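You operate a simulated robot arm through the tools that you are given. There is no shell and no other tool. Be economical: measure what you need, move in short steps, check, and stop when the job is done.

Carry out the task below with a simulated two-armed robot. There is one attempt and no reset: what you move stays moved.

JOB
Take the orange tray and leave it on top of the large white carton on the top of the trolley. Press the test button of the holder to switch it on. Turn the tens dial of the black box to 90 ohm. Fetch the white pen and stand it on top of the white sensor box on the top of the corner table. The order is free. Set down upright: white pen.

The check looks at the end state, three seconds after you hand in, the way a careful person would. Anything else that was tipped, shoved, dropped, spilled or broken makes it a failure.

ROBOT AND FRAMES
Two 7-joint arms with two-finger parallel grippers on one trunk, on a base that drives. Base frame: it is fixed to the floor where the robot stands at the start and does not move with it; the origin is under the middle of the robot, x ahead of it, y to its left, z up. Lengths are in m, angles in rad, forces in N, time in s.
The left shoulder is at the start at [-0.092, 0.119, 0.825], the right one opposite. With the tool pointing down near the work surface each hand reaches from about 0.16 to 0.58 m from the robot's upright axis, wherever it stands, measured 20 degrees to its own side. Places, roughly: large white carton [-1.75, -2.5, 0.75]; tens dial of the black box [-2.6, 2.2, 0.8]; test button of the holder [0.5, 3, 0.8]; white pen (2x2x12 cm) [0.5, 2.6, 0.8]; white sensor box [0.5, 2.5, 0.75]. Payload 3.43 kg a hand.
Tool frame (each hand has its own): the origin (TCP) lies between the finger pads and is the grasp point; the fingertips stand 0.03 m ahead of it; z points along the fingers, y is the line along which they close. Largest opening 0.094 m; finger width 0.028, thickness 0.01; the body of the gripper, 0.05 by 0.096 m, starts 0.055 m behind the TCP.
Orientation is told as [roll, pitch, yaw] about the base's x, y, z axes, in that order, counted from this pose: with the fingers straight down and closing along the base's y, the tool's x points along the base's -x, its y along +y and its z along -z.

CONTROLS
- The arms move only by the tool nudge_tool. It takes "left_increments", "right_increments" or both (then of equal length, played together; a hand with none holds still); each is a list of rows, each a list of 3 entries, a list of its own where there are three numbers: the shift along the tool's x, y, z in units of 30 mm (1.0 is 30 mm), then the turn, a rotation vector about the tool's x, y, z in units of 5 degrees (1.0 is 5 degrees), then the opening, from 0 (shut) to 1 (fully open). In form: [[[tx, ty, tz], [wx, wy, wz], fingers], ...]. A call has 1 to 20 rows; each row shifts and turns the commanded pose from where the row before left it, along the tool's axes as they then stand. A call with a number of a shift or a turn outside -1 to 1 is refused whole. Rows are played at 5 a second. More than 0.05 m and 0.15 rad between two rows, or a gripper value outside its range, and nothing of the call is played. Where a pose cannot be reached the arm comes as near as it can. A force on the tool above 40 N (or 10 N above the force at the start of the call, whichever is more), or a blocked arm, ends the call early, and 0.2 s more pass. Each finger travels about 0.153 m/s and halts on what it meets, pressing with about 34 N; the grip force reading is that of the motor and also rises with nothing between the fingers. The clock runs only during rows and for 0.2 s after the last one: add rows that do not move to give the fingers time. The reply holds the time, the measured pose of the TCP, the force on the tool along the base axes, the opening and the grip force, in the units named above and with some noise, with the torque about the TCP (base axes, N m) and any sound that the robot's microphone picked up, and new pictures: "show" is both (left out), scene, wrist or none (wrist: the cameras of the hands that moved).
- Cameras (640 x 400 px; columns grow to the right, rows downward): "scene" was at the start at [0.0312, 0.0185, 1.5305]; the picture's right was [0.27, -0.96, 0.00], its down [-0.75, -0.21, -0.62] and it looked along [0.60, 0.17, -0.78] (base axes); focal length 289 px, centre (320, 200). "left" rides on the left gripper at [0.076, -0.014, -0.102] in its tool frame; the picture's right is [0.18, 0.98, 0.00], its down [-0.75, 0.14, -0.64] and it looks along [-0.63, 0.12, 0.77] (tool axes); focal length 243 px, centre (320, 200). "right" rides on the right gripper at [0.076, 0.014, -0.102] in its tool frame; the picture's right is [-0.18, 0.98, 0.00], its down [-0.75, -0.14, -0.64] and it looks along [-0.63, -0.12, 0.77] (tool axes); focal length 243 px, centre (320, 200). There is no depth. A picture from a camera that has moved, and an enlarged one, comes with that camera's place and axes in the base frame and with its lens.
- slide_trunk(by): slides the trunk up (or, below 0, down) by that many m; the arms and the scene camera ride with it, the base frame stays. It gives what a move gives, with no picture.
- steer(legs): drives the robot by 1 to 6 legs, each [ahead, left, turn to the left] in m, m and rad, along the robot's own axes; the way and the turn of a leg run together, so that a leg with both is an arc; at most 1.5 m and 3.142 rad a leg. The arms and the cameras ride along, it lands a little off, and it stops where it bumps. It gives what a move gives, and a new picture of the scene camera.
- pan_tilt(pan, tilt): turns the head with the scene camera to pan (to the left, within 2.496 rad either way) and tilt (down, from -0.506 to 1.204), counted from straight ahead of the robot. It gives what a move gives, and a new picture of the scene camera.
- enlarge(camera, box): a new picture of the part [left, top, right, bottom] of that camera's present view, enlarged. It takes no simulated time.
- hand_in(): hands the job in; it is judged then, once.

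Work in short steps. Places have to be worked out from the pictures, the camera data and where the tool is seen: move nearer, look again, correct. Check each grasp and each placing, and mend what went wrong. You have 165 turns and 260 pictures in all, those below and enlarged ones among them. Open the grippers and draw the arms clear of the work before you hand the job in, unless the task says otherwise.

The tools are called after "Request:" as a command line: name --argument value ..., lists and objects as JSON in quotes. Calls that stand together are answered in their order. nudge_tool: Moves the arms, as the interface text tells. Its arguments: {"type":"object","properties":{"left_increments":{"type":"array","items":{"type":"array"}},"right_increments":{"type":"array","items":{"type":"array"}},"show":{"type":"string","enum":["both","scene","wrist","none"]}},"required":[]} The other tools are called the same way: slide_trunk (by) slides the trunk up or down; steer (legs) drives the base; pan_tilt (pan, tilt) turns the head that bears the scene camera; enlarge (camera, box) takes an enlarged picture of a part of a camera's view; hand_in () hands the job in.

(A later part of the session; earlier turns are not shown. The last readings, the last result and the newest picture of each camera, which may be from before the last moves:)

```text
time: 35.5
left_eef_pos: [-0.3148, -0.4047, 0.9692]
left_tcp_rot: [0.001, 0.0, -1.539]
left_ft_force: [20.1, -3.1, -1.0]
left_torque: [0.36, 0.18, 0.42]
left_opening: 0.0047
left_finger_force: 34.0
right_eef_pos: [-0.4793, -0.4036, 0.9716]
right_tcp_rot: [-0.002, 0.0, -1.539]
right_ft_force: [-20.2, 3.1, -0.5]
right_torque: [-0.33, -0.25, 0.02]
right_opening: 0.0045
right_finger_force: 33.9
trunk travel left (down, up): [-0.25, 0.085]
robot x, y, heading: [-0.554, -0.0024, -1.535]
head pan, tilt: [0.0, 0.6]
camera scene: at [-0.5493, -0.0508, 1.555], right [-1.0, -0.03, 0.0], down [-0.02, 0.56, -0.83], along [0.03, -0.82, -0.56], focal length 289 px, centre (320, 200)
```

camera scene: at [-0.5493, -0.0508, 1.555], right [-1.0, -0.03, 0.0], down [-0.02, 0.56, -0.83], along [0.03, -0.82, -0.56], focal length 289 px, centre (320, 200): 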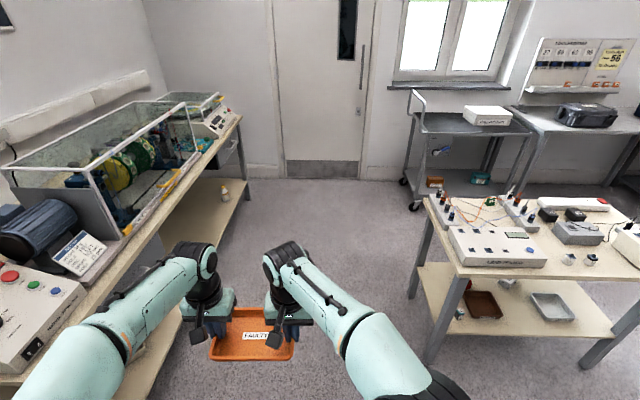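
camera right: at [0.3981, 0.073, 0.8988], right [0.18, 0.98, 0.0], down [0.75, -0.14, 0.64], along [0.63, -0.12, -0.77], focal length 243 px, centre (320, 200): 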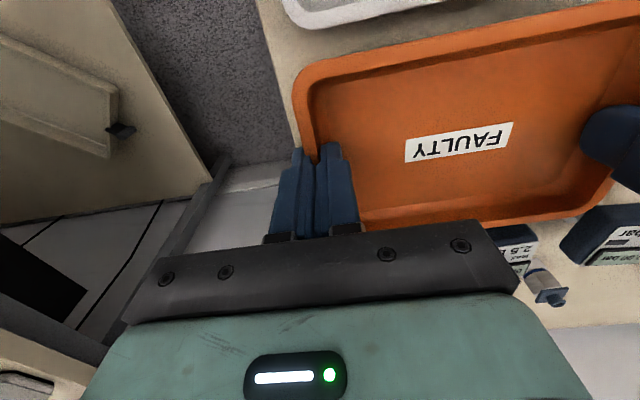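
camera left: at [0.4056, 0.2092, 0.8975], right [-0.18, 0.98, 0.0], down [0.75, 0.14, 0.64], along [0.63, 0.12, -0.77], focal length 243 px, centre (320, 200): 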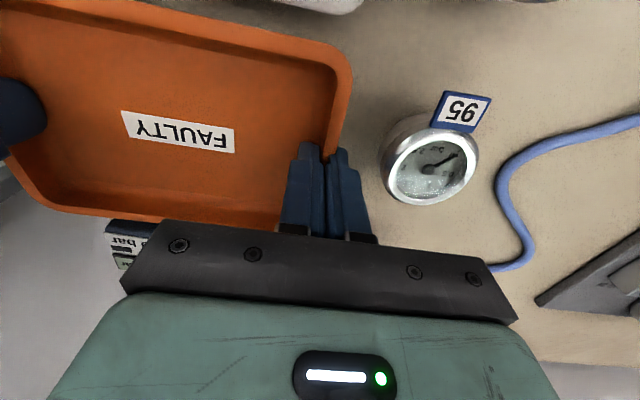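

Clear aisle ahead: island corner at (-1.0,-0.77), left bench edge x≈0.13. I drive ahead 1.5 m and straighten.

Request:
steer --legs '[[1.5, 0, -0.036], [0.13, 0, 0]]'

Request:
pan_tilt --pan -0.9 --tilt 0.6

```text
time: 43.7
left_eef_pos: [-0.2878, -2.0067, 0.9692]
left_tcp_rot: [0.0, -0.001, -1.557]
left_ft_force: [3.1, 1.8, -1.4]
left_torque: [-0.25, 0.49, -0.38]
left_opening: 0.0045
left_finger_force: 33.6
right_eef_pos: [-0.452, -2.0033, 0.9685]
right_tcp_rot: [0.001, 0.0, -1.559]
right_ft_force: [-4.1, -2.1, 0.4]
right_torque: [0.29, -0.59, 0.16]
right_opening: 0.0045
right_finger_force: 33.8
trunk travel left (down, up): [-0.25, 0.085]
robot x, y, heading: [-0.5166, -1.6034, -1.56]
head pan, tilt: [0.0, 0.6]
camera scene: at [-0.5161, -1.6501, 1.5549], right [-1.0, -0.01, 0.0], down [-0.01, 0.57, -0.82], along [0.01, -0.82, -0.57], focal length 289 px, centre (320, 200)
```

scene: 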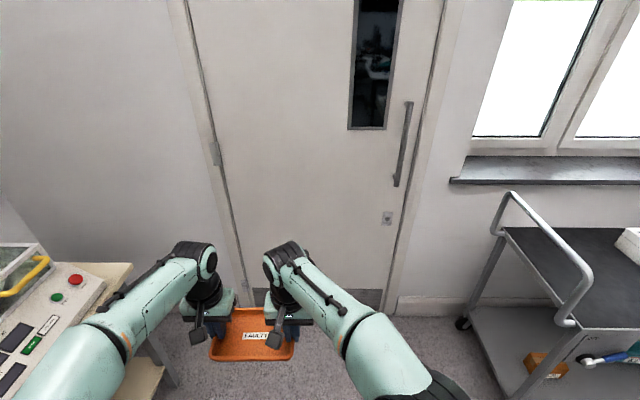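

```text
time: 44.9
left_eef_pos: [-0.289, -2.0081, 0.9693]
left_tcp_rot: [0.003, -0.001, -1.557]
left_ft_force: [1.6, 1.2, -0.6]
left_torque: [-0.29, 0.51, -0.32]
left_opening: 0.0042
left_finger_force: 34.0
right_eef_pos: [-0.4533, -2.0017, 0.9698]
right_tcp_rot: [0.0, 0.0, -1.559]
right_ft_force: [-1.2, -1.4, -0.8]
right_torque: [0.25, -0.62, 0.13]
right_opening: 0.0046
right_finger_force: 33.8
trunk travel left (down, up): [-0.25, 0.085]
robot x, y, heading: [-0.5211, -1.6022, -1.558]
head pan, tilt: [-0.901, 0.6]
camera scene: at [-0.5858, -1.6168, 1.555], right [-0.63, 0.78, 0.0], down [0.44, 0.36, -0.83], along [-0.64, -0.52, -0.56], focal length 289 px, centre (320, 200)
```

scene: 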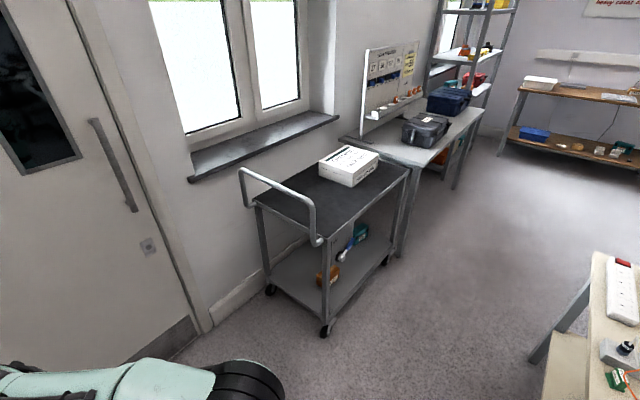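

Trolley front edge y≈-2.2, carton around (-1.8..-2.0, -2.35..-2.6). I move a little ahead and then sideways right along the aisle between island and trolley.

Request:
steer --legs '[[0.07, 0, 0], [0, -0.7, -0.01]]'

```text
time: 52.1
left_eef_pos: [-0.9897, -2.0836, 0.9705]
left_tcp_rot: [0.002, 0.0, -1.577]
left_ft_force: [2.0, 1.2, -1.0]
left_torque: [-0.27, 0.55, -0.36]
left_opening: 0.0046
left_finger_force: 33.9
right_eef_pos: [-1.1555, -2.0756, 0.9706]
right_tcp_rot: [-0.001, -0.001, -1.58]
right_ft_force: [-1.8, -2.0, -0.4]
right_torque: [0.26, -0.62, 0.1]
right_opening: 0.0045
right_finger_force: 33.5
trunk travel left (down, up): [-0.25, 0.085]
robot x, y, heading: [-1.212, -1.6776, -1.577]
head pan, tilt: [-0.901, 0.6]
camera scene: at [-1.28, -1.6874, 1.555], right [-0.62, 0.79, 0.0], down [0.45, 0.35, -0.83], along [-0.65, -0.51, -0.56], focal length 289 px, centre (320, 200)
```

scene: 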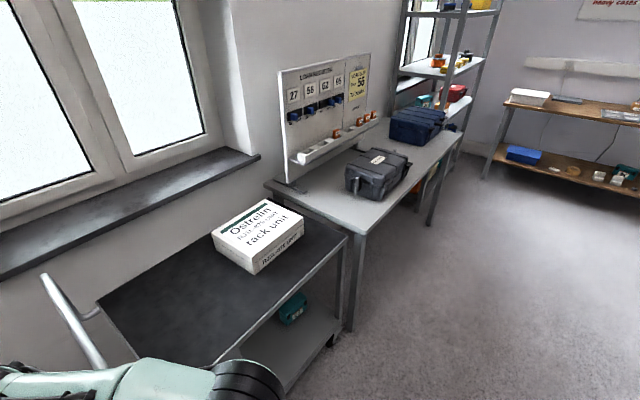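

Triangulated: carton top z≈0.855, x −1.67..−1.945, y −2.29..−2.51, centre (−1.81,−2.40). The robot must stand at x≈−1.95; I shift sideways 0.74 m and look down ahead.

Request:
steer --legs '[[0, -0.74, 0.006]]'

Request:
pan_tilt --pan 0.1 --tilt 0.8

```text
time: 59.1
left_eef_pos: [-1.7547, -2.075, 0.9704]
left_tcp_rot: [0.001, 0.0, -1.596]
left_ft_force: [1.4, 0.9, -1.0]
left_torque: [-0.2, 0.52, -0.36]
left_opening: 0.0043
left_finger_force: 33.8
right_eef_pos: [-1.9191, -2.0641, 0.9695]
right_tcp_rot: [0.0, 0.001, -1.597]
right_ft_force: [-1.9, -0.6, 0.1]
right_torque: [0.24, -0.65, 0.12]
right_opening: 0.0045
right_finger_force: 34.0
trunk travel left (down, up): [-0.25, 0.085]
robot x, y, heading: [-1.9692, -1.6634, -1.597]
head pan, tilt: [-0.901, 0.6]
camera scene: at [-2.0365, -1.6738, 1.555], right [-0.6, 0.8, 0.0], down [0.45, 0.34, -0.83], along [-0.66, -0.5, -0.56], focal length 289 px, centre (320, 200)
```

scene: 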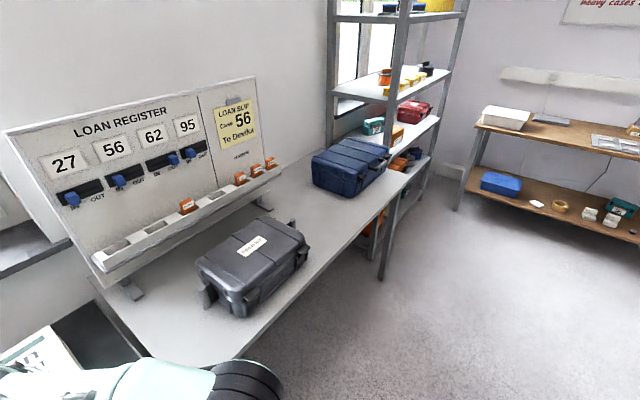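

```text
time: 60.4
left_eef_pos: [-1.7547, -2.0755, 0.9699]
left_tcp_rot: [0.001, 0.0, -1.596]
left_ft_force: [1.1, -3.4, -1.2]
left_torque: [0.38, 0.5, 0.34]
left_opening: 0.0046
left_finger_force: 33.9
right_eef_pos: [-1.9187, -2.0649, 0.9701]
right_tcp_rot: [-0.001, 0.0, -1.596]
right_ft_force: [-2.3, 2.5, -0.2]
right_torque: [-0.36, -0.6, 0.04]
right_opening: 0.0045
right_finger_force: 33.7
trunk travel left (down, up): [-0.25, 0.085]
robot x, y, heading: [-1.9711, -1.6595, -1.589]
head pan, tilt: [0.099, 0.799]
camera scene: at [-1.9599, -1.7011, 1.5381], right [-1.0, -0.07, 0.0], down [-0.05, 0.71, -0.7], along [0.05, -0.7, -0.72], focal length 289 px, centre (320, 200)
```

scene: 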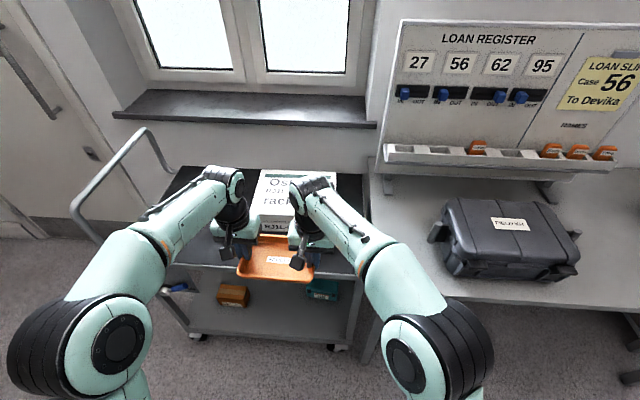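

Trolley front edge y≈−2.15, carton x −1.69..−1.96 confirmed. I drive ahead 0.22 m (tray stays above the carton) then extend the arms.

Request:
steer --legs '[[0.22, 0.01, 0.02]]'

```text
time: 62.2
left_eef_pos: [-1.7221, -2.2831, 0.9708]
left_tcp_rot: [0.002, 0.001, -1.566]
left_ft_force: [1.1, 1.7, -1.8]
left_torque: [-0.34, 0.54, -0.4]
left_opening: 0.0043
left_finger_force: 34.4
right_eef_pos: [-1.8872, -2.278, 0.9693]
right_tcp_rot: [0.001, -0.002, -1.569]
right_ft_force: [-0.7, -1.4, -0.2]
right_torque: [0.32, -0.61, 0.18]
right_opening: 0.0045
right_finger_force: 33.9
trunk travel left (down, up): [-0.25, 0.085]
robot x, y, heading: [-1.9476, -1.8787, -1.567]
head pan, tilt: [0.099, 0.799]
stopped in leg 1: the robot was blocked; the commanded pose is now the measured one
camera scene: at [-1.9365, -1.9151, 1.5381], right [-0.99, -0.1, 0.0], down [-0.07, 0.71, -0.7], along [0.07, -0.69, -0.72], focal length 289 px, centre (320, 200)
```

scene: 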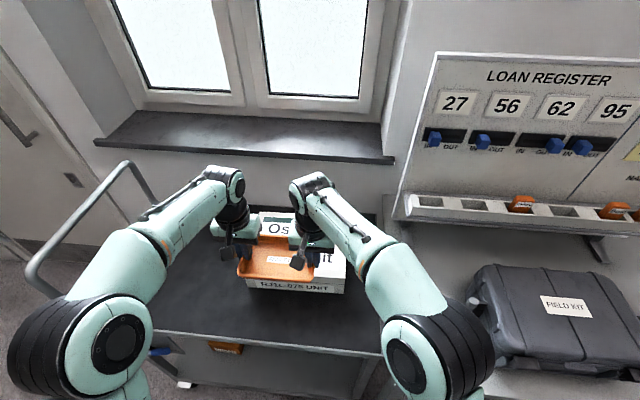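

The base touched the trolley lightly; I back 1.5 cm so it doesn't press, then extend the arms 0.12 m over the carton (centre ≈(−1.83,−2.39)).

Request:
steer --legs '[[-0.015, -0.015, 0]]'

Request:
nudge_tool --right_increments '[[[-0.6, 0, 0], [0, 0, 0], 0], [[-0.8, 0, 0], [0, 0, 0], 0], [[-0.8, 0, 0], [0, 0, 0], 0], [[-0.8, 0, 0], [0, 0, 0], 0], [[-0.8, 0, 0], [0, 0, 0], 0], [[0, 0, 0], [0, 0, 0], 0]]' --left_increments '[[[-0.6, 0, 0], [0, 0, 0], 0], [[-0.8, 0, 0], [0, 0, 0], 0], [[-0.8, 0, 0], [0, 0, 0], 0], [[-0.8, 0, 0], [0, 0, 0], 0], [[-0.8, 0, 0], [0, 0, 0], 0], [[0, 0, 0], [0, 0, 0], 0]]'

```text
time: 63.1
left_eef_pos: [-1.7377, -2.2699, 0.9708]
left_tcp_rot: [0.004, 0.001, -1.567]
left_ft_force: [2.0, -2.4, -0.6]
left_torque: [0.39, 0.51, 0.3]
left_opening: 0.0047
left_finger_force: 33.9
right_eef_pos: [-1.9024, -2.2622, 0.9695]
right_tcp_rot: [-0.001, 0.0, -1.57]
right_ft_force: [-1.7, 3.4, -0.3]
right_torque: [-0.42, -0.64, 0.12]
right_opening: 0.0043
right_finger_force: 34.1
trunk travel left (down, up): [-0.25, 0.085]
robot x, y, heading: [-1.9634, -1.8602, -1.568]
head pan, tilt: [0.099, 0.799]
camera scene: at [-1.9535, -1.9001, 1.5381], right [-0.99, -0.1, 0.0], down [-0.07, 0.71, -0.7], along [0.07, -0.69, -0.72], focal length 289 px, centre (320, 200)
```

scene: 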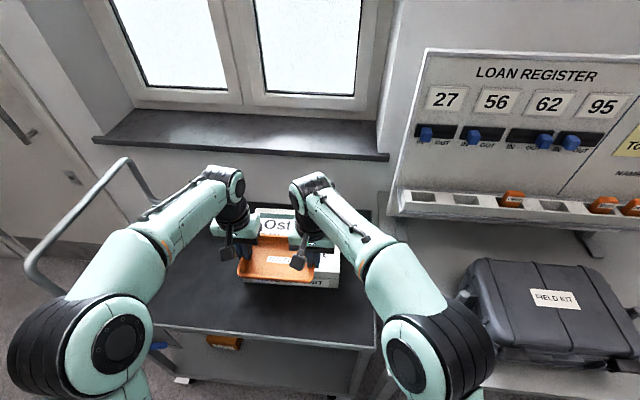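

```text
time: 64.4
left_eef_pos: [-1.7448, -2.3787, 0.9665]
left_tcp_rot: [-0.014, 0.017, -1.584]
left_ft_force: [0.3, 12.0, -1.4]
left_torque: [-0.27, 0.7, -0.93]
left_opening: 0.0087
left_finger_force: 33.8
right_eef_pos: [-1.9087, -2.3418, 0.968]
right_tcp_rot: [0.015, -0.018, -1.569]
right_ft_force: [-0.7, -11.2, 0.1]
right_torque: [0.27, -0.76, -0.91]
right_opening: 0.0091
right_finger_force: 34.4
right hand out of reach, approached as far as the arm can: row 4, 5
trunk travel left (down, up): [-0.25, 0.085]
robot x, y, heading: [-1.9654, -1.8637, -1.566]
head pan, tilt: [0.099, 0.799]
stopped in row 6 (left hand): the force on the tool passed its limit at 41 N (the readings are from after the stop); the commanded pose is now the measured one
camera scene: at [-1.9531, -1.8997, 1.5381], right [-0.99, -0.1, 0.0], down [-0.07, 0.71, -0.7], along [0.07, -0.69, -0.72], focal length 289 px, centre (320, 200)
camera right: at [-1.8952, -2.2644, 1.0696], right [0.98, -0.18, 0.02], down [-0.15, -0.74, 0.65], along [-0.11, -0.64, -0.76], focal length 243 px, centre (320, 200)
camera left: at [-1.7575, -2.3046, 1.07], right [0.99, 0.17, -0.01], down [0.14, -0.77, 0.63], along [0.1, -0.62, -0.78], focal length 243 px, centre (320, 200)
```

scene: 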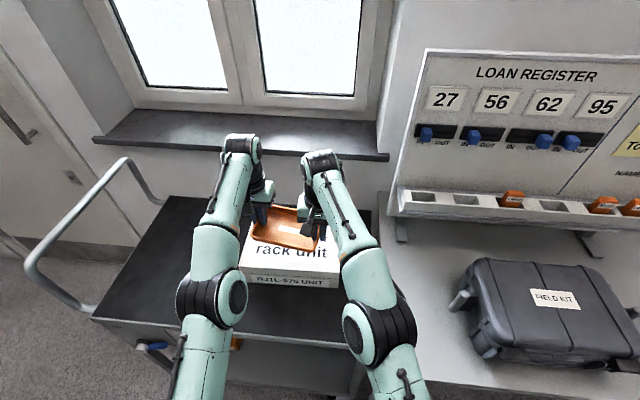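
right: 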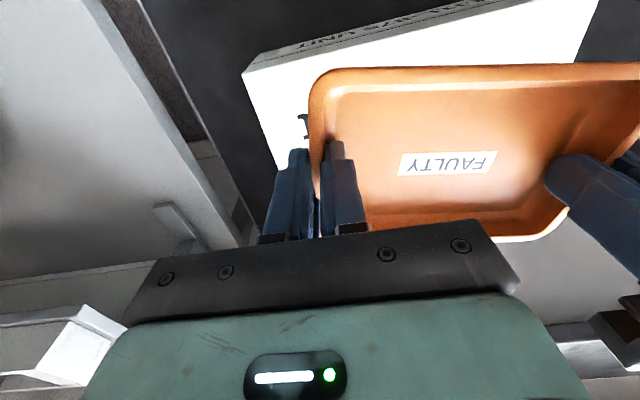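
left: 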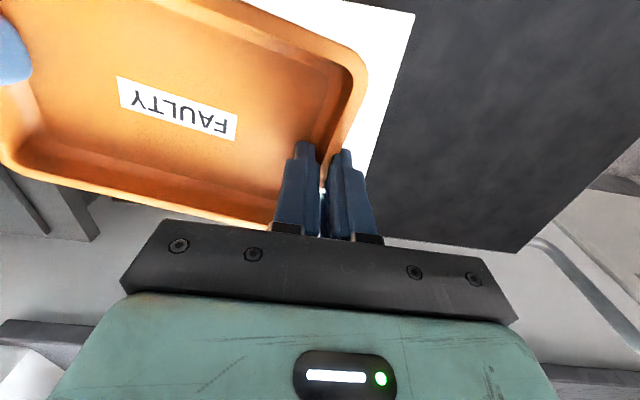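

The right arm ran out of reach at this height, so the tray is twisted a bit. I lower 5 cm (reach grows lower) while advancing the right hand ~2.5 cm to straighten.

Request:
nudge_tool --right_increments '[[[0, 0, 0.5], [0, 0, 0], 0], [[-0.2, 0, 0.5], [0, 0, 0], 0], [[-0.3, 0, 0.4], [0, 0, 0], 0], [[-0.3, 0, 0.2], [0, 0, 0], 0], [[0, 0, 0], [0, 0, 0], 0]]' --left_increments '[[[0, 0, 0.5], [0, 0, 0], 0], [[0.1, 0, 0.5], [0, 0, 0], 0], [[0.1, 0, 0.4], [0, 0, 0], 0], [[0.1, 0, 0.2], [0, 0, 0], 0], [[0, 0, 0], [0, 0, 0], 0]]' --show "scene"

```text
time: 65.6
left_eef_pos: [-1.7465, -2.3705, 0.9203]
left_tcp_rot: [-0.015, 0.016, -1.582]
left_ft_force: [3.7, 6.2, -1.7]
left_torque: [-0.29, 0.5, -0.23]
left_opening: 0.0044
left_finger_force: 34.0
right_eef_pos: [-1.911, -2.3586, 0.9179]
right_tcp_rot: [0.015, -0.012, -1.565]
right_ft_force: [-4.3, -7.0, 0.6]
right_torque: [0.35, -0.57, -0.85]
right_opening: 0.0045
right_finger_force: 33.7
right hand out of reach, approached as far as the arm can: row 4
trunk travel left (down, up): [-0.25, 0.085]
robot x, y, heading: [-1.9653, -1.8641, -1.575]
head pan, tilt: [0.099, 0.799]
camera scene: at [-1.9531, -1.9007, 1.5381], right [-0.99, -0.1, 0.0], down [-0.07, 0.71, -0.7], along [0.07, -0.69, -0.72], focal length 289 px, centre (320, 200)
```

scene: 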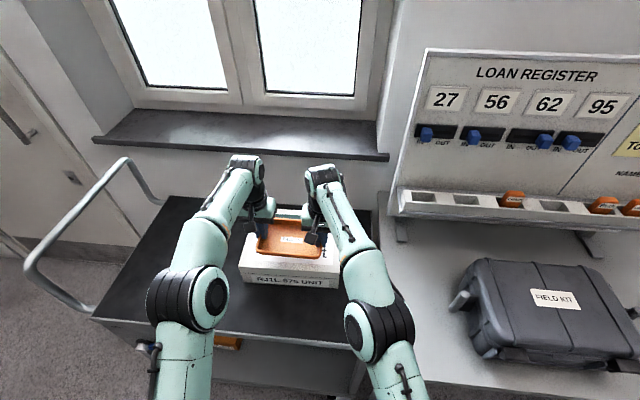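

Nearly straight, tray spans y −2.31..−2.42 within the carton. I lower 2.2 cm and then feel.

Request:
nudge_tool --right_increments '[[[0, 0, 0.4], [0, 0, 0], 0], [[0, 0, 0.3], [0, 0, 0], 0], [[0, 0, 0], [0, 0, 0], 0]]' --left_increments '[[[0, 0, 0.4], [0, 0, 0], 0], [[0, 0, 0.3], [0, 0, 0], 0], [[0, 0, 0], [0, 0, 0], 0]]' --show "none"

Request:
enlarge --camera "scene" --box '[220, 190, 370, 300]'

Request:
enlarge --camera "left" --box '[0, 0, 640, 400]'

```text
time: 66.4
left_eef_pos: [-1.7453, -2.3688, 0.8983]
left_tcp_rot: [-0.013, 0.013, -1.58]
left_ft_force: [1.7, 3.6, -1.6]
left_torque: [-0.03, 0.5, 0.04]
left_opening: 0.0042
left_finger_force: 34.1
right_eef_pos: [-1.9119, -2.3583, 0.8974]
right_tcp_rot: [0.017, -0.014, -1.566]
right_ft_force: [-0.3, -3.8, 1.2]
right_torque: [0.06, -0.63, -0.73]
right_opening: 0.0043
right_finger_force: 34.3
trunk travel left (down, up): [-0.25, 0.085]
robot x, y, heading: [-1.9614, -1.8659, -1.566]
head pan, tilt: [0.099, 0.799]
```

```text
3.64 times, centred on (295, 245) of scene
camera zoom: at [-1.9533, -1.9004, 1.5381], right [-0.99, -0.1, 0.0], down [-0.07, 0.71, -0.7], along [0.07, -0.69, -0.72], focal length 1052 px, centre (411, 36)
```

zoom: 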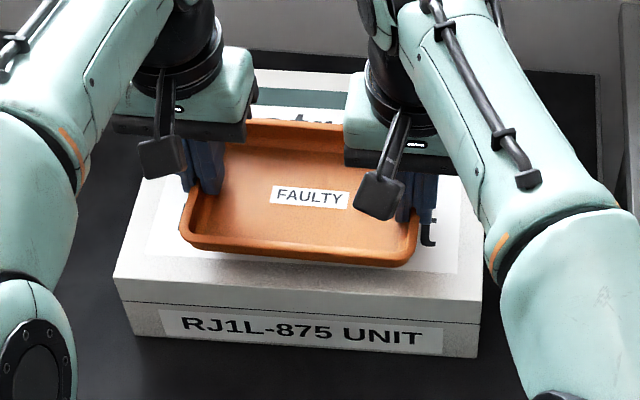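

```text
1.00 times, centred on (320, 200) of left (not enlarged: the box is as wide or as high as the picture)
camera zoom: at [-1.7588, -2.2949, 1.0015], right [0.98, 0.17, -0.01], down [0.14, -0.76, 0.63], along [0.1, -0.62, -0.78], focal length 243 px, centre (320, 200)
```

zoom: 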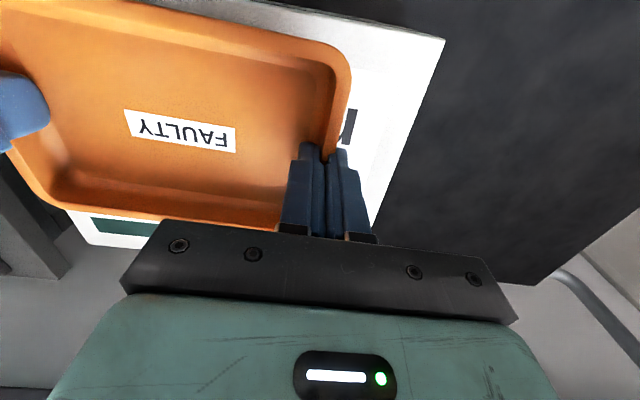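

Tray is nicely over the carton. I lower in small steps until contact.

Request:
nudge_tool --right_increments '[[[0, 0, 0.08], [0, 0, 0], 0], [[0, 0, 0.08], [0, 0, 0], 0], [[0, 0, 0], [0, 0, 0], 0]]' --left_increments '[[[0, 0, 0.08], [0, 0, 0], 0], [[0, 0, 0.08], [0, 0, 0], 0], [[0, 0, 0], [0, 0, 0], 0]]' --show "none"

Request:
nudge_tool --right_increments '[[[0, 0, 0.08], [0, 0, 0], 0], [[0, 0, 0.08], [0, 0, 0], 0], [[0, 0, 0], [0, 0, 0], 0]]' --left_increments '[[[0, 0, 0.08], [0, 0, 0], 0], [[0, 0, 0.08], [0, 0, 0], 0], [[0, 0, 0], [0, 0, 0], 0]]' --show "none"

Request:
enlarge --camera "scene" --box '[220, 190, 370, 300]'

```text
time: 67.2
left_eef_pos: [-1.7465, -2.3702, 0.8935]
left_tcp_rot: [-0.014, 0.016, -1.582]
left_ft_force: [-0.7, 6.6, -1.0]
left_torque: [0.0, 0.61, -0.18]
left_opening: 0.0045
left_finger_force: 33.9
right_eef_pos: [-1.9117, -2.3595, 0.8931]
right_tcp_rot: [0.016, -0.013, -1.566]
right_ft_force: [0.3, -5.6, -1.4]
right_torque: [-0.02, -0.68, -0.85]
right_opening: 0.0043
right_finger_force: 33.7
trunk travel left (down, up): [-0.25, 0.085]
robot x, y, heading: [-1.9671, -1.8614, -1.568]
head pan, tilt: [0.099, 0.799]
```

```text
time: 68.0
left_eef_pos: [-1.7459, -2.3712, 0.8877]
left_tcp_rot: [-0.014, 0.016, -1.581]
left_ft_force: [-1.4, 4.9, -1.1]
left_torque: [0.14, 0.57, -0.04]
left_opening: 0.0046
left_finger_force: 33.8
right_eef_pos: [-1.912, -2.3581, 0.8876]
right_tcp_rot: [0.012, -0.013, -1.566]
right_ft_force: [1.2, -5.3, -0.3]
right_torque: [-0.18, -0.65, -0.76]
right_opening: 0.0043
right_finger_force: 34.1
trunk travel left (down, up): [-0.25, 0.085]
robot x, y, heading: [-1.9619, -1.8562, -1.575]
head pan, tilt: [0.099, 0.799]
```

```text
3.64 times, centred on (295, 245) of scene
camera zoom: at [-1.9533, -1.9004, 1.5381], right [-0.99, -0.1, 0.0], down [-0.07, 0.71, -0.7], along [0.07, -0.69, -0.72], focal length 1052 px, centre (411, 36)
```

zoom: 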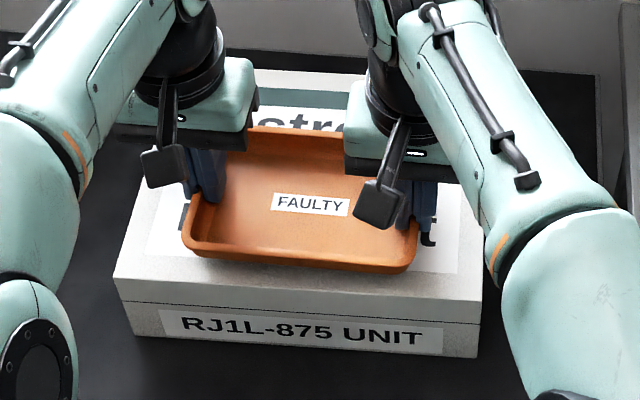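

No contact yet; still a small gap visible. Continue.

Request:
nudge_tool --right_increments '[[[0, 0, 0.08], [0, 0, 0], 0], [[0, 0, 0.08], [0, 0, 0], 0], [[0, 0, 0], [0, 0, 0], 0]]' --left_increments '[[[0, 0, 0.08], [0, 0, 0], 0], [[0, 0, 0.08], [0, 0, 0], 0], [[0, 0, 0], [0, 0, 0], 0]]' --show "none"

Request:
nudge_tool --right_increments '[[[0, 0, 0.08], [0, 0, 0], 0], [[0, 0, 0.08], [0, 0, 0], 0], [[0, 0, 0], [0, 0, 0], 0]]' --left_increments '[[[0, 0, 0.08], [0, 0, 0], 0], [[0, 0, 0.08], [0, 0, 0], 0], [[0, 0, 0], [0, 0, 0], 0]]' --show "none"

Request:
enlarge --camera "scene" --box '[220, 190, 370, 300]'

```text
time: 68.8
left_eef_pos: [-1.7467, -2.3688, 0.8836]
left_tcp_rot: [-0.013, 0.016, -1.582]
left_ft_force: [-1.3, 4.3, -1.4]
left_torque: [0.08, 0.62, -0.02]
left_opening: 0.0043
left_finger_force: 33.9
right_eef_pos: [-1.9115, -2.358, 0.8825]
right_tcp_rot: [0.013, -0.012, -1.565]
right_ft_force: [1.3, -5.4, -0.5]
right_torque: [-0.09, -0.66, -0.81]
right_opening: 0.0044
right_finger_force: 34.2
trunk travel left (down, up): [-0.25, 0.085]
robot x, y, heading: [-1.9635, -1.8646, -1.565]
head pan, tilt: [0.099, 0.799]
```

```text
time: 69.6
left_eef_pos: [-1.7469, -2.3688, 0.8795]
left_tcp_rot: [-0.013, 0.016, -1.581]
left_ft_force: [-0.5, 4.8, -0.9]
left_torque: [0.07, 0.59, -0.09]
left_opening: 0.0043
left_finger_force: 34.4
right_eef_pos: [-1.9106, -2.3593, 0.8777]
right_tcp_rot: [0.013, -0.013, -1.565]
right_ft_force: [0.1, -6.0, 0.2]
right_torque: [-0.08, -0.64, -0.78]
right_opening: 0.0044
right_finger_force: 34.1
trunk travel left (down, up): [-0.25, 0.085]
robot x, y, heading: [-1.9648, -1.8592, -1.569]
head pan, tilt: [0.099, 0.799]
```

```text
3.64 times, centred on (295, 245) of scene
camera zoom: at [-1.9533, -1.9004, 1.5381], right [-0.99, -0.1, 0.0], down [-0.07, 0.71, -0.7], along [0.07, -0.69, -0.72], focal length 1052 px, centre (411, 36)
```

zoom: 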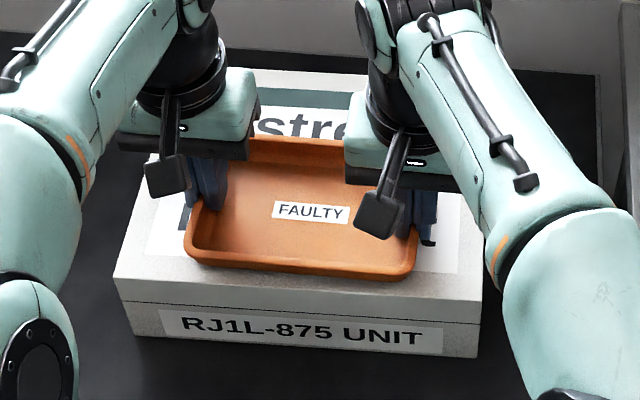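

Still free; continue lowering.

Request:
nudge_tool --right_increments '[[[0, 0, 0.08], [0, 0, 0], 0], [[0, 0, 0.08], [0, 0, 0], 0], [[0, 0, 0], [0, 0, 0], 0]]' --left_increments '[[[0, 0, 0.08], [0, 0, 0], 0], [[0, 0, 0.08], [0, 0, 0], 0], [[0, 0, 0], [0, 0, 0], 0]]' --show "none"

Request:
nudge_tool --right_increments '[[[0, 0, 0.08], [0, 0, 0], 0], [[0, 0, 0.08], [0, 0, 0], 0], [[0, 0, 0], [0, 0, 0], 0]]' --left_increments '[[[0, 0, 0.08], [0, 0, 0], 0], [[0, 0, 0.08], [0, 0, 0], 0], [[0, 0, 0], [0, 0, 0], 0]]' --show "none"

Request:
enlarge --camera "scene" --box '[220, 190, 370, 300]'

```text
time: 70.4
left_eef_pos: [-1.7468, -2.3691, 0.8784]
left_tcp_rot: [-0.014, 0.008, -1.581]
left_ft_force: [2.8, 7.3, 28.3]
left_torque: [0.57, 0.52, -0.25]
left_opening: 0.004
left_finger_force: 34.2
right_eef_pos: [-1.9125, -2.3584, 0.8749]
right_tcp_rot: [0.016, -0.017, -1.567]
right_ft_force: [0.3, -12.1, 3.8]
right_torque: [-0.48, -0.68, -0.88]
right_opening: 0.0046
right_finger_force: 33.8
trunk travel left (down, up): [-0.25, 0.085]
robot x, y, heading: [-1.9632, -1.8641, -1.568]
head pan, tilt: [0.099, 0.799]
```

```text
time: 71.2
left_eef_pos: [-1.7473, -2.368, 0.8748]
left_tcp_rot: [-0.013, -0.001, -1.58]
left_ft_force: [4.1, -5.3, 38.1]
left_torque: [0.22, 0.62, -0.27]
left_opening: 0.0048
left_finger_force: 34.1
right_eef_pos: [-1.9103, -2.3578, 0.8755]
right_tcp_rot: [0.019, -0.022, -1.567]
right_ft_force: [-1.1, -5.7, 34.8]
right_torque: [0.49, -0.68, -0.66]
right_opening: 0.0046
right_finger_force: 33.5
trunk travel left (down, up): [-0.25, 0.085]
robot x, y, heading: [-1.9631, -1.8615, -1.571]
head pan, tilt: [0.099, 0.799]
```

```text
3.64 times, centred on (295, 245) of scene
camera zoom: at [-1.9546, -1.8959, 1.5384], right [-0.99, -0.1, 0.0], down [-0.07, 0.71, -0.7], along [0.07, -0.7, -0.71], focal length 1052 px, centre (411, 36)
```

zoom: 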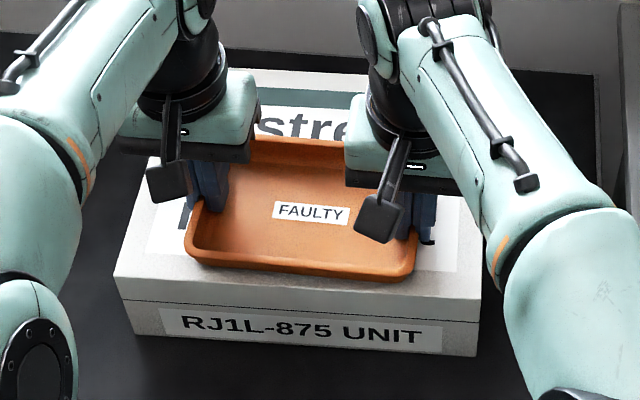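

Full contact. I ease up ~4 mm to remove the press, then open both hands moderately.

Request:
nudge_tool --right_increments '[[[0, 0, -0.13], [0, 0, 0], 0], [[0, 0, 0], [0, 0, 0], 0], [[0, 0, 0], [0, 0, 0], 0.2], [[0, 0, 0], [0, 0, 0], 0.3]]' --left_increments '[[[0, 0, -0.17], [0, 0, 0], 0], [[0, 0, 0], [0, 0, 0], 0], [[0, 0, 0], [0, 0, 0], 0.2], [[0, 0, 0], [0, 0, 0], 0.3]]' --show "scene"

```text
time: 72.2
left_eef_pos: [-1.7466, -2.3656, 0.8747]
left_tcp_rot: [-0.011, 0.016, -1.58]
left_ft_force: [10.1, 1.5, 17.3]
left_torque: [-0.14, -0.08, 0.1]
left_opening: 0.0226
left_finger_force: 0.1
right_eef_pos: [-1.9137, -2.3575, 0.8745]
right_tcp_rot: [0.013, -0.016, -1.567]
right_ft_force: [-13.3, -1.8, 21.8]
right_torque: [0.23, 0.1, 0.15]
right_opening: 0.0209
right_finger_force: 0.1
trunk travel left (down, up): [-0.25, 0.085]
robot x, y, heading: [-1.9622, -1.8619, -1.565]
head pan, tilt: [0.099, 0.799]
camera scene: at [-1.9545, -1.8969, 1.5381], right [-0.99, -0.1, 0.0], down [-0.07, 0.71, -0.7], along [0.07, -0.7, -0.72], focal length 289 px, centre (320, 200)
```

scene: 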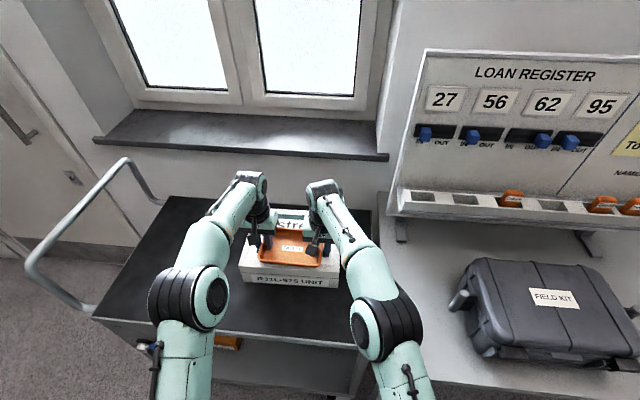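

Released; tips still touch. I raise both straight up.

Request:
nudge_tool --right_increments '[[[0, 0, -0.15], [0, 0, 0], 0.3], [[0, 0, -0.4], [0, 0, 0], 0.3], [[0, 0, -0.8], [0, 0, 0], 0.3], [[0, 0, -1], [0, 0, 0], 0.3], [[0, 0, -1], [0, 0, 0], 0.3]]' --left_increments '[[[0, 0, -0.15], [0, 0, 0], 0.3], [[0, 0, -0.4], [0, 0, 0], 0.3], [[0, 0, -0.8], [0, 0, 0], 0.3], [[0, 0, -1], [0, 0, 0], 0.3], [[0, 0, -1], [0, 0, 0], 0.3]]' --show "scene"

Request:
enlarge --camera "scene" --box '[200, 160, 370, 300]'

```text
time: 73.4
left_eef_pos: [-1.7464, -2.3701, 0.9739]
left_tcp_rot: [-0.012, 0.016, -1.58]
left_ft_force: [-0.3, 0.2, -1.2]
left_torque: [0.01, -0.03, -0.01]
left_opening: 0.0283
left_finger_force: 0.1
right_eef_pos: [-1.9187, -2.3425, 0.9678]
right_tcp_rot: [0.014, -0.014, -1.561]
right_ft_force: [0.6, 0.1, -0.5]
right_torque: [0.01, -0.02, -0.02]
right_opening: 0.0283
right_finger_force: 0.0
right hand out of reach, approached as far as the arm can: row 4, 5
trunk travel left (down, up): [-0.25, 0.085]
robot x, y, heading: [-1.9637, -1.8636, -1.569]
head pan, tilt: [0.099, 0.799]
camera scene: at [-1.9539, -1.8997, 1.5381], right [-0.99, -0.1, 0.0], down [-0.07, 0.71, -0.7], along [0.07, -0.69, -0.72], focal length 289 px, centre (320, 200)
```

scene: 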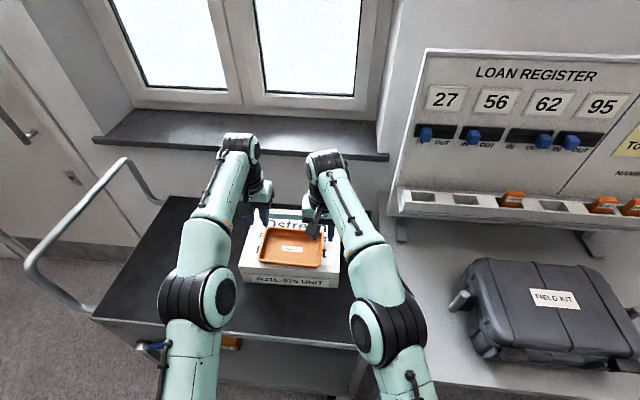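

```text
2.86 times, centred on (285, 230) of scene
camera zoom: at [-1.9539, -1.8997, 1.5381], right [-0.99, -0.1, 0.0], down [-0.07, 0.71, -0.7], along [0.07, -0.69, -0.72], focal length 826 px, centre (420, 114)
```

zoom: 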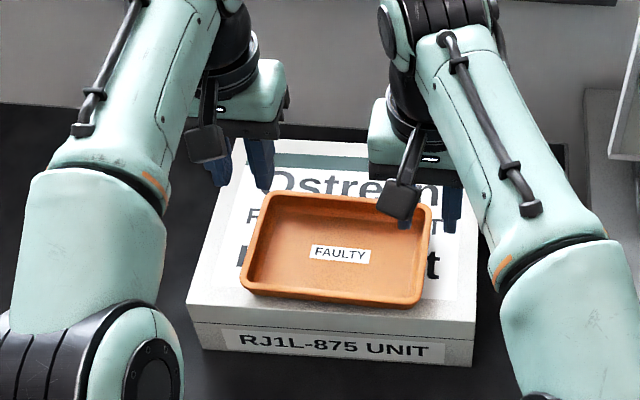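

The tray sits well on the carton. I back away, then fold the arms in and look around toward the black box area.

Request:
steer --legs '[[-0.22, 0, 0]]'

Request:
nudge_tool --right_increments '[[[1, 0, 0], [0, 0, 0], 0.3], [[1, -0.3, 0], [0, 0, 0], 0.3], [[1, -0.5, 0], [0, 0, 0], 0.3], [[1, -0.5, 0], [0, 0, 0], 0.3], [[1, -0.5, 0], [0, 0, 0], 0.3]]' --left_increments '[[[1, 0, 0], [0, 0, 0], 0.3], [[1, 0, 0], [0, 0, 0], 0.3], [[1, 0, 0], [0, 0, 0], 0.3], [[1, 0, 0], [0, 0, 0], 0.3], [[1, 0, 0], [0, 0, 0], 0.3]]' --show "none"

Request:
pan_tilt --pan -1.6 --tilt 0.4

Request:
pan_tilt --pan -2.496 --tilt 0.4

```text
time: 75.1
left_eef_pos: [-1.7445, -2.15, 0.9738]
left_tcp_rot: [-0.012, 0.015, -1.579]
left_ft_force: [0.0, -0.2, 0.7]
left_torque: [0.0, -0.02, 0.02]
left_opening: 0.028
left_finger_force: 0.0
right_eef_pos: [-1.9169, -2.1233, 0.9679]
right_tcp_rot: [0.015, -0.011, -1.562]
right_ft_force: [-0.7, 0.1, 0.2]
right_torque: [0.01, 0.01, 0.01]
right_opening: 0.0284
right_finger_force: 0.1
trunk travel left (down, up): [-0.25, 0.085]
robot x, y, heading: [-1.9635, -1.6419, -1.565]
head pan, tilt: [0.099, 0.799]
camera scene: at [-1.9538, -1.6799, 1.5381], right [-0.99, -0.1, 0.0], down [-0.07, 0.71, -0.7], along [0.07, -0.69, -0.72], focal length 289 px, centre (320, 200)
```

scene: 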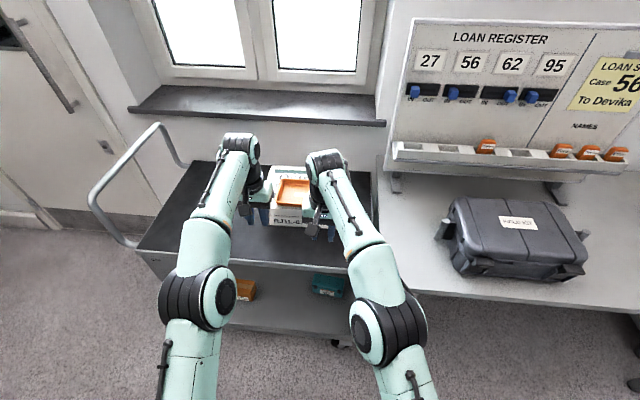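

```text
time: 76.3
left_eef_pos: [-1.7443, -1.9984, 0.9791]
left_tcp_rot: [-0.013, 0.014, -1.58]
left_ft_force: [0.3, 0.2, -0.2]
left_torque: [-0.04, -0.03, -0.01]
left_opening: 0.0282
left_finger_force: 0.0
right_eef_pos: [-1.9731, -1.9711, 0.9645]
right_tcp_rot: [0.016, -0.014, -1.563]
right_ft_force: [0.0, -0.4, 0.8]
right_torque: [-0.03, 0.01, -0.04]
right_opening: 0.0281
right_finger_force: 0.0
trunk travel left (down, up): [-0.25, 0.085]
robot x, y, heading: [-1.9621, -1.6417, -1.563]
head pan, tilt: [0.099, 0.799]
```

```text
time: 78.0
left_eef_pos: [-1.7428, -2.0012, 0.9778]
left_tcp_rot: [-0.012, 0.013, -1.577]
left_ft_force: [-0.1, -0.6, -0.5]
left_torque: [0.01, -0.02, 0.02]
left_opening: 0.0282
left_finger_force: 0.2
right_eef_pos: [-1.9723, -1.9737, 0.9648]
right_tcp_rot: [0.015, -0.011, -1.562]
right_ft_force: [0.1, -0.1, -0.2]
right_torque: [0.0, 0.03, 0.05]
right_opening: 0.0283
right_finger_force: 0.1
trunk travel left (down, up): [-0.25, 0.085]
robot x, y, heading: [-1.9629, -1.6419, -1.565]
head pan, tilt: [-1.6, 0.4]
camera scene: at [-2.0548, -1.5981, 1.5732], right [0.02, 1.0, 0.0], down [0.39, -0.01, -0.92], along [-0.92, 0.02, -0.39], focal length 289 px, centre (320, 200)
```

scene: 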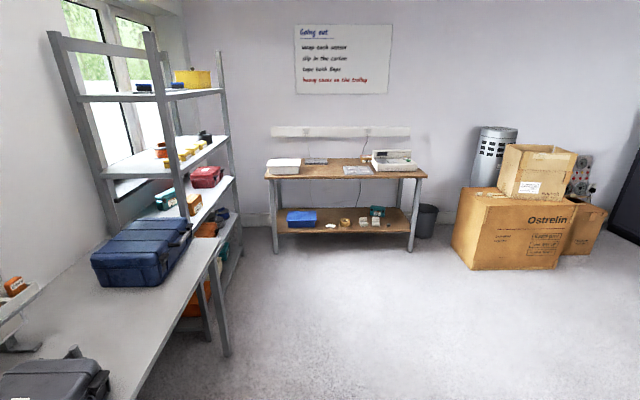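

```text
time: 79.2
left_eef_pos: [-1.7423, -2.0003, 0.9792]
left_tcp_rot: [-0.013, 0.015, -1.578]
left_ft_force: [0.3, 1.3, 0.6]
left_torque: [0.03, 0.01, 0.02]
left_opening: 0.0281
left_finger_force: 0.1
right_eef_pos: [-1.973, -1.9739, 0.9641]
right_tcp_rot: [0.014, -0.013, -1.562]
right_ft_force: [0.0, 0.0, -0.1]
right_torque: [0.0, -0.02, 0.04]
right_opening: 0.0281
right_finger_force: 0.1
trunk travel left (down, up): [-0.25, 0.085]
robot x, y, heading: [-1.9595, -1.6455, -1.56]
head pan, tilt: [-2.496, 0.4]
camera scene: at [-2.0183, -1.5267, 1.5732], right [0.8, 0.61, 0.0], down [0.24, -0.31, -0.92], along [-0.56, 0.73, -0.39], focal length 289 px, centre (320, 200)
```

scene: 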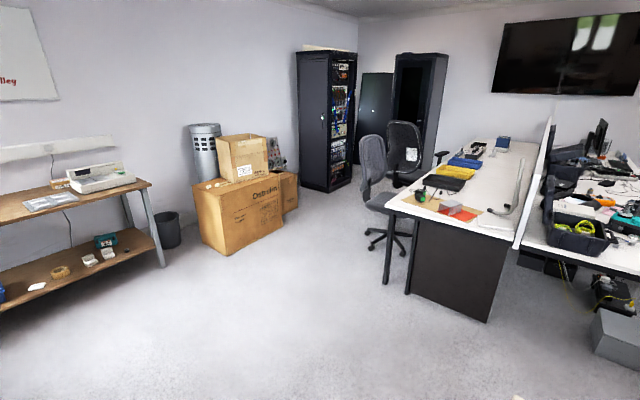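

Open floor. The black box should appear near pixel (476,149) on the far side of the desk; I enlarge there to see it and the chairs.

Request:
enlarge --camera "scene" --box '[330, 100, 560, 260]'

```text
2.50 times, centred on (445, 180) of scene
camera zoom: at [-2.0183, -1.5267, 1.5732], right [0.8, 0.61, 0.0], down [0.24, -0.31, -0.92], along [-0.56, 0.73, -0.39], focal length 723 px, centre (8, 250)
```

zoom: 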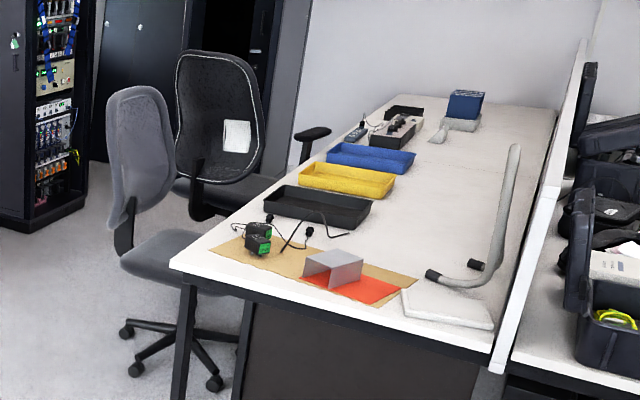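

Layout: desk edge x≈−2.8, two chairs on that side near y≈1–1.6, boxes at x<−4.15. I drive west past the island, back a bit, turn around to face +y, and look.

Request:
pan_tilt --pan 0.0 --tilt 0.5

Request:
steer --legs '[[0, -0.75, 0], [-0.35, -0.6, 0], [0, 0, -3.13]]'

```text
time: 81.5
left_eef_pos: [-1.7436, -2.0009, 0.9795]
left_tcp_rot: [-0.011, 0.013, -1.578]
left_ft_force: [0.5, 0.1, 0.3]
left_torque: [0.01, 0.01, 0.0]
left_opening: 0.0283
left_finger_force: 0.0
right_eef_pos: [-1.9742, -1.9736, 0.9653]
right_tcp_rot: [0.012, -0.012, -1.562]
right_ft_force: [0.3, -0.1, -0.3]
right_torque: [-0.03, 0.0, -0.01]
right_opening: 0.0282
right_finger_force: 0.0
trunk travel left (down, up): [-0.25, 0.085]
robot x, y, heading: [-1.9662, -1.6385, -1.563]
head pan, tilt: [0.0, 0.499]
camera scene: at [-1.9618, -1.6914, 1.5641], right [-1.0, 0.0, 0.0], down [0.0, 0.48, -0.88], along [0.0, -0.88, -0.48], focal length 289 px, centre (320, 200)
```

scene: 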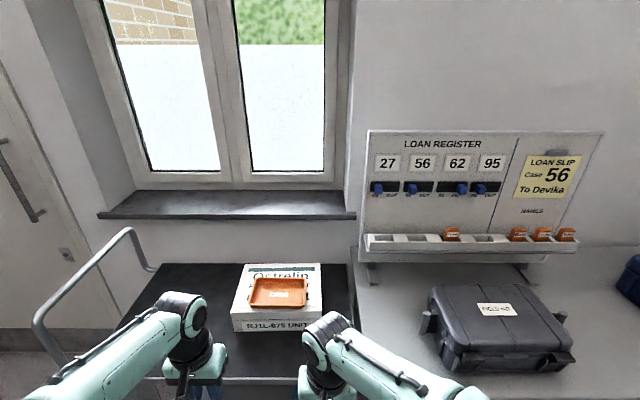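

```text
time: 101.4
left_eef_pos: [-3.5516, -0.918, 0.9796]
left_tcp_rot: [-0.014, 0.017, 1.549]
left_ft_force: [-0.5, -0.4, -0.3]
left_torque: [0.01, 0.04, -0.02]
left_opening: 0.0285
left_finger_force: 0.1
right_eef_pos: [-3.3219, -0.9487, 0.9646]
right_tcp_rot: [0.014, -0.013, 1.566]
right_ft_force: [-0.1, -1.7, 0.4]
right_torque: [-0.04, 0.01, -0.01]
right_opening: 0.0279
right_finger_force: 0.0
trunk travel left (down, up): [-0.25, 0.085]
robot x, y, heading: [-3.3362, -1.2795, 1.563]
head pan, tilt: [0.0, 0.499]
camera scene: at [-3.3334, -1.2335, 1.564], right [1.0, -0.01, 0.0], down [0.0, -0.48, -0.88], along [0.01, 0.88, -0.48], focal length 289 px, centre (320, 200)
```

scene: 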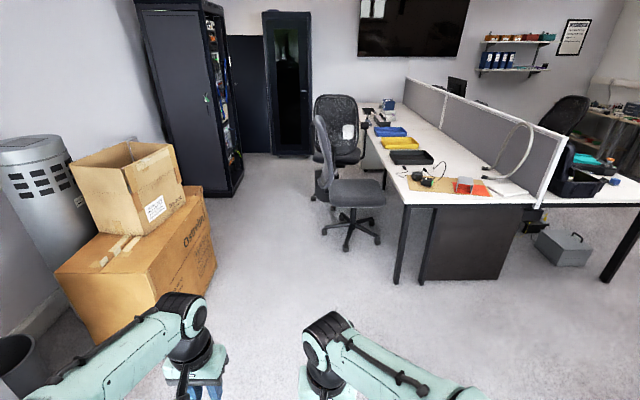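

I judge chair 1 at (−3.03,0.96), chair 2 at about (−3.1,1.85), boxes left of x=−4.13, so a lane at x≈−3.74 is clear. I drive it up to y≈1.

Request:
steer --legs '[[0.5, 0.39, 0.005], [1.5, 0, 0]]'

Request:
pan_tilt --pan -0.7 --tilt 0.6

```text
time: 112.4
left_eef_pos: [-3.94, 1.0928, 0.979]
left_tcp_rot: [-0.013, 0.016, 1.564]
left_ft_force: [-0.4, 0.1, 0.4]
left_torque: [-0.01, 0.01, -0.01]
left_opening: 0.0281
left_finger_force: 0.1
right_eef_pos: [-3.7094, 1.0675, 0.964]
right_tcp_rot: [0.014, -0.012, 1.577]
right_ft_force: [0.2, 0.1, 0.8]
right_torque: [0.02, 0.0, 0.01]
right_opening: 0.0281
right_finger_force: 0.2
trunk travel left (down, up): [-0.25, 0.085]
robot x, y, heading: [-3.7224, 0.7362, 1.573]
head pan, tilt: [0.0, 0.499]
camera scene: at [-3.7176, 0.7816, 1.564], right [1.0, 0.0, 0.0], down [0.0, -0.48, -0.88], along [0.0, 0.88, -0.48], focal length 289 px, centre (320, 200)
```

scene: 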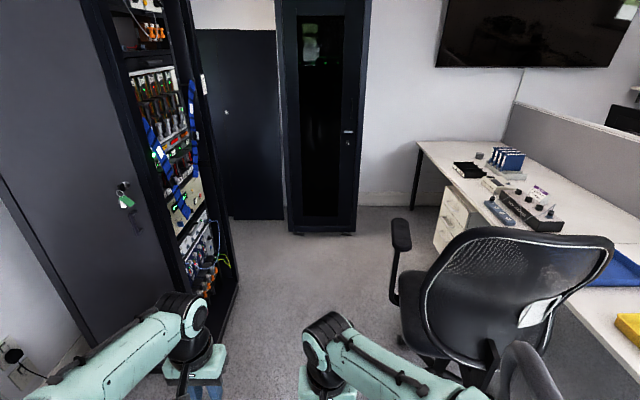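

```text
time: 113.4
left_eef_pos: [-3.9397, 1.093, 0.9789]
left_tcp_rot: [-0.011, 0.016, 1.563]
left_ft_force: [0.2, 0.5, -0.5]
left_torque: [-0.05, 0.02, -0.01]
left_opening: 0.0282
left_finger_force: 0.0
right_eef_pos: [-3.7107, 1.0665, 0.9636]
right_tcp_rot: [0.015, -0.011, 1.579]
right_ft_force: [0.2, 0.6, 0.6]
right_torque: [-0.01, -0.01, 0.0]
right_opening: 0.0282
right_finger_force: 0.1
trunk travel left (down, up): [-0.25, 0.085]
robot x, y, heading: [-3.7199, 0.7387, 1.572]
head pan, tilt: [-0.7, 0.6]
camera scene: at [-3.6606, 0.7584, 1.555], right [0.77, -0.64, 0.0], down [-0.36, -0.43, -0.83], along [0.53, 0.63, -0.56], focal length 289 px, centre (320, 200)
```

scene: 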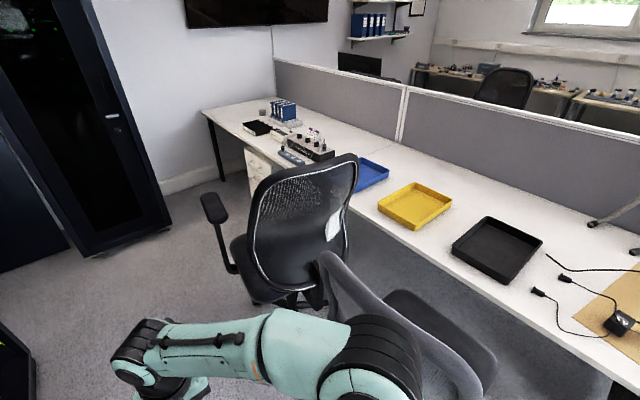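

Chair 2 is centred near (−3.15,1.7). I enlarge the black box to see the dials.

Request:
enlarge --camera "scene" --box '[230, 90, 360, 180]'

```text
4.44 times, centred on (295, 135) of scene
camera zoom: at [-3.6606, 0.7584, 1.555], right [0.77, -0.64, 0.0], down [-0.36, -0.43, -0.83], along [0.53, 0.63, -0.56], focal length 1285 px, centre (431, 489)
```

zoom: 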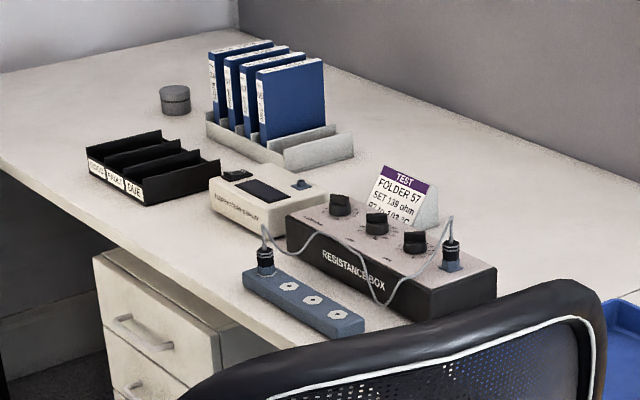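

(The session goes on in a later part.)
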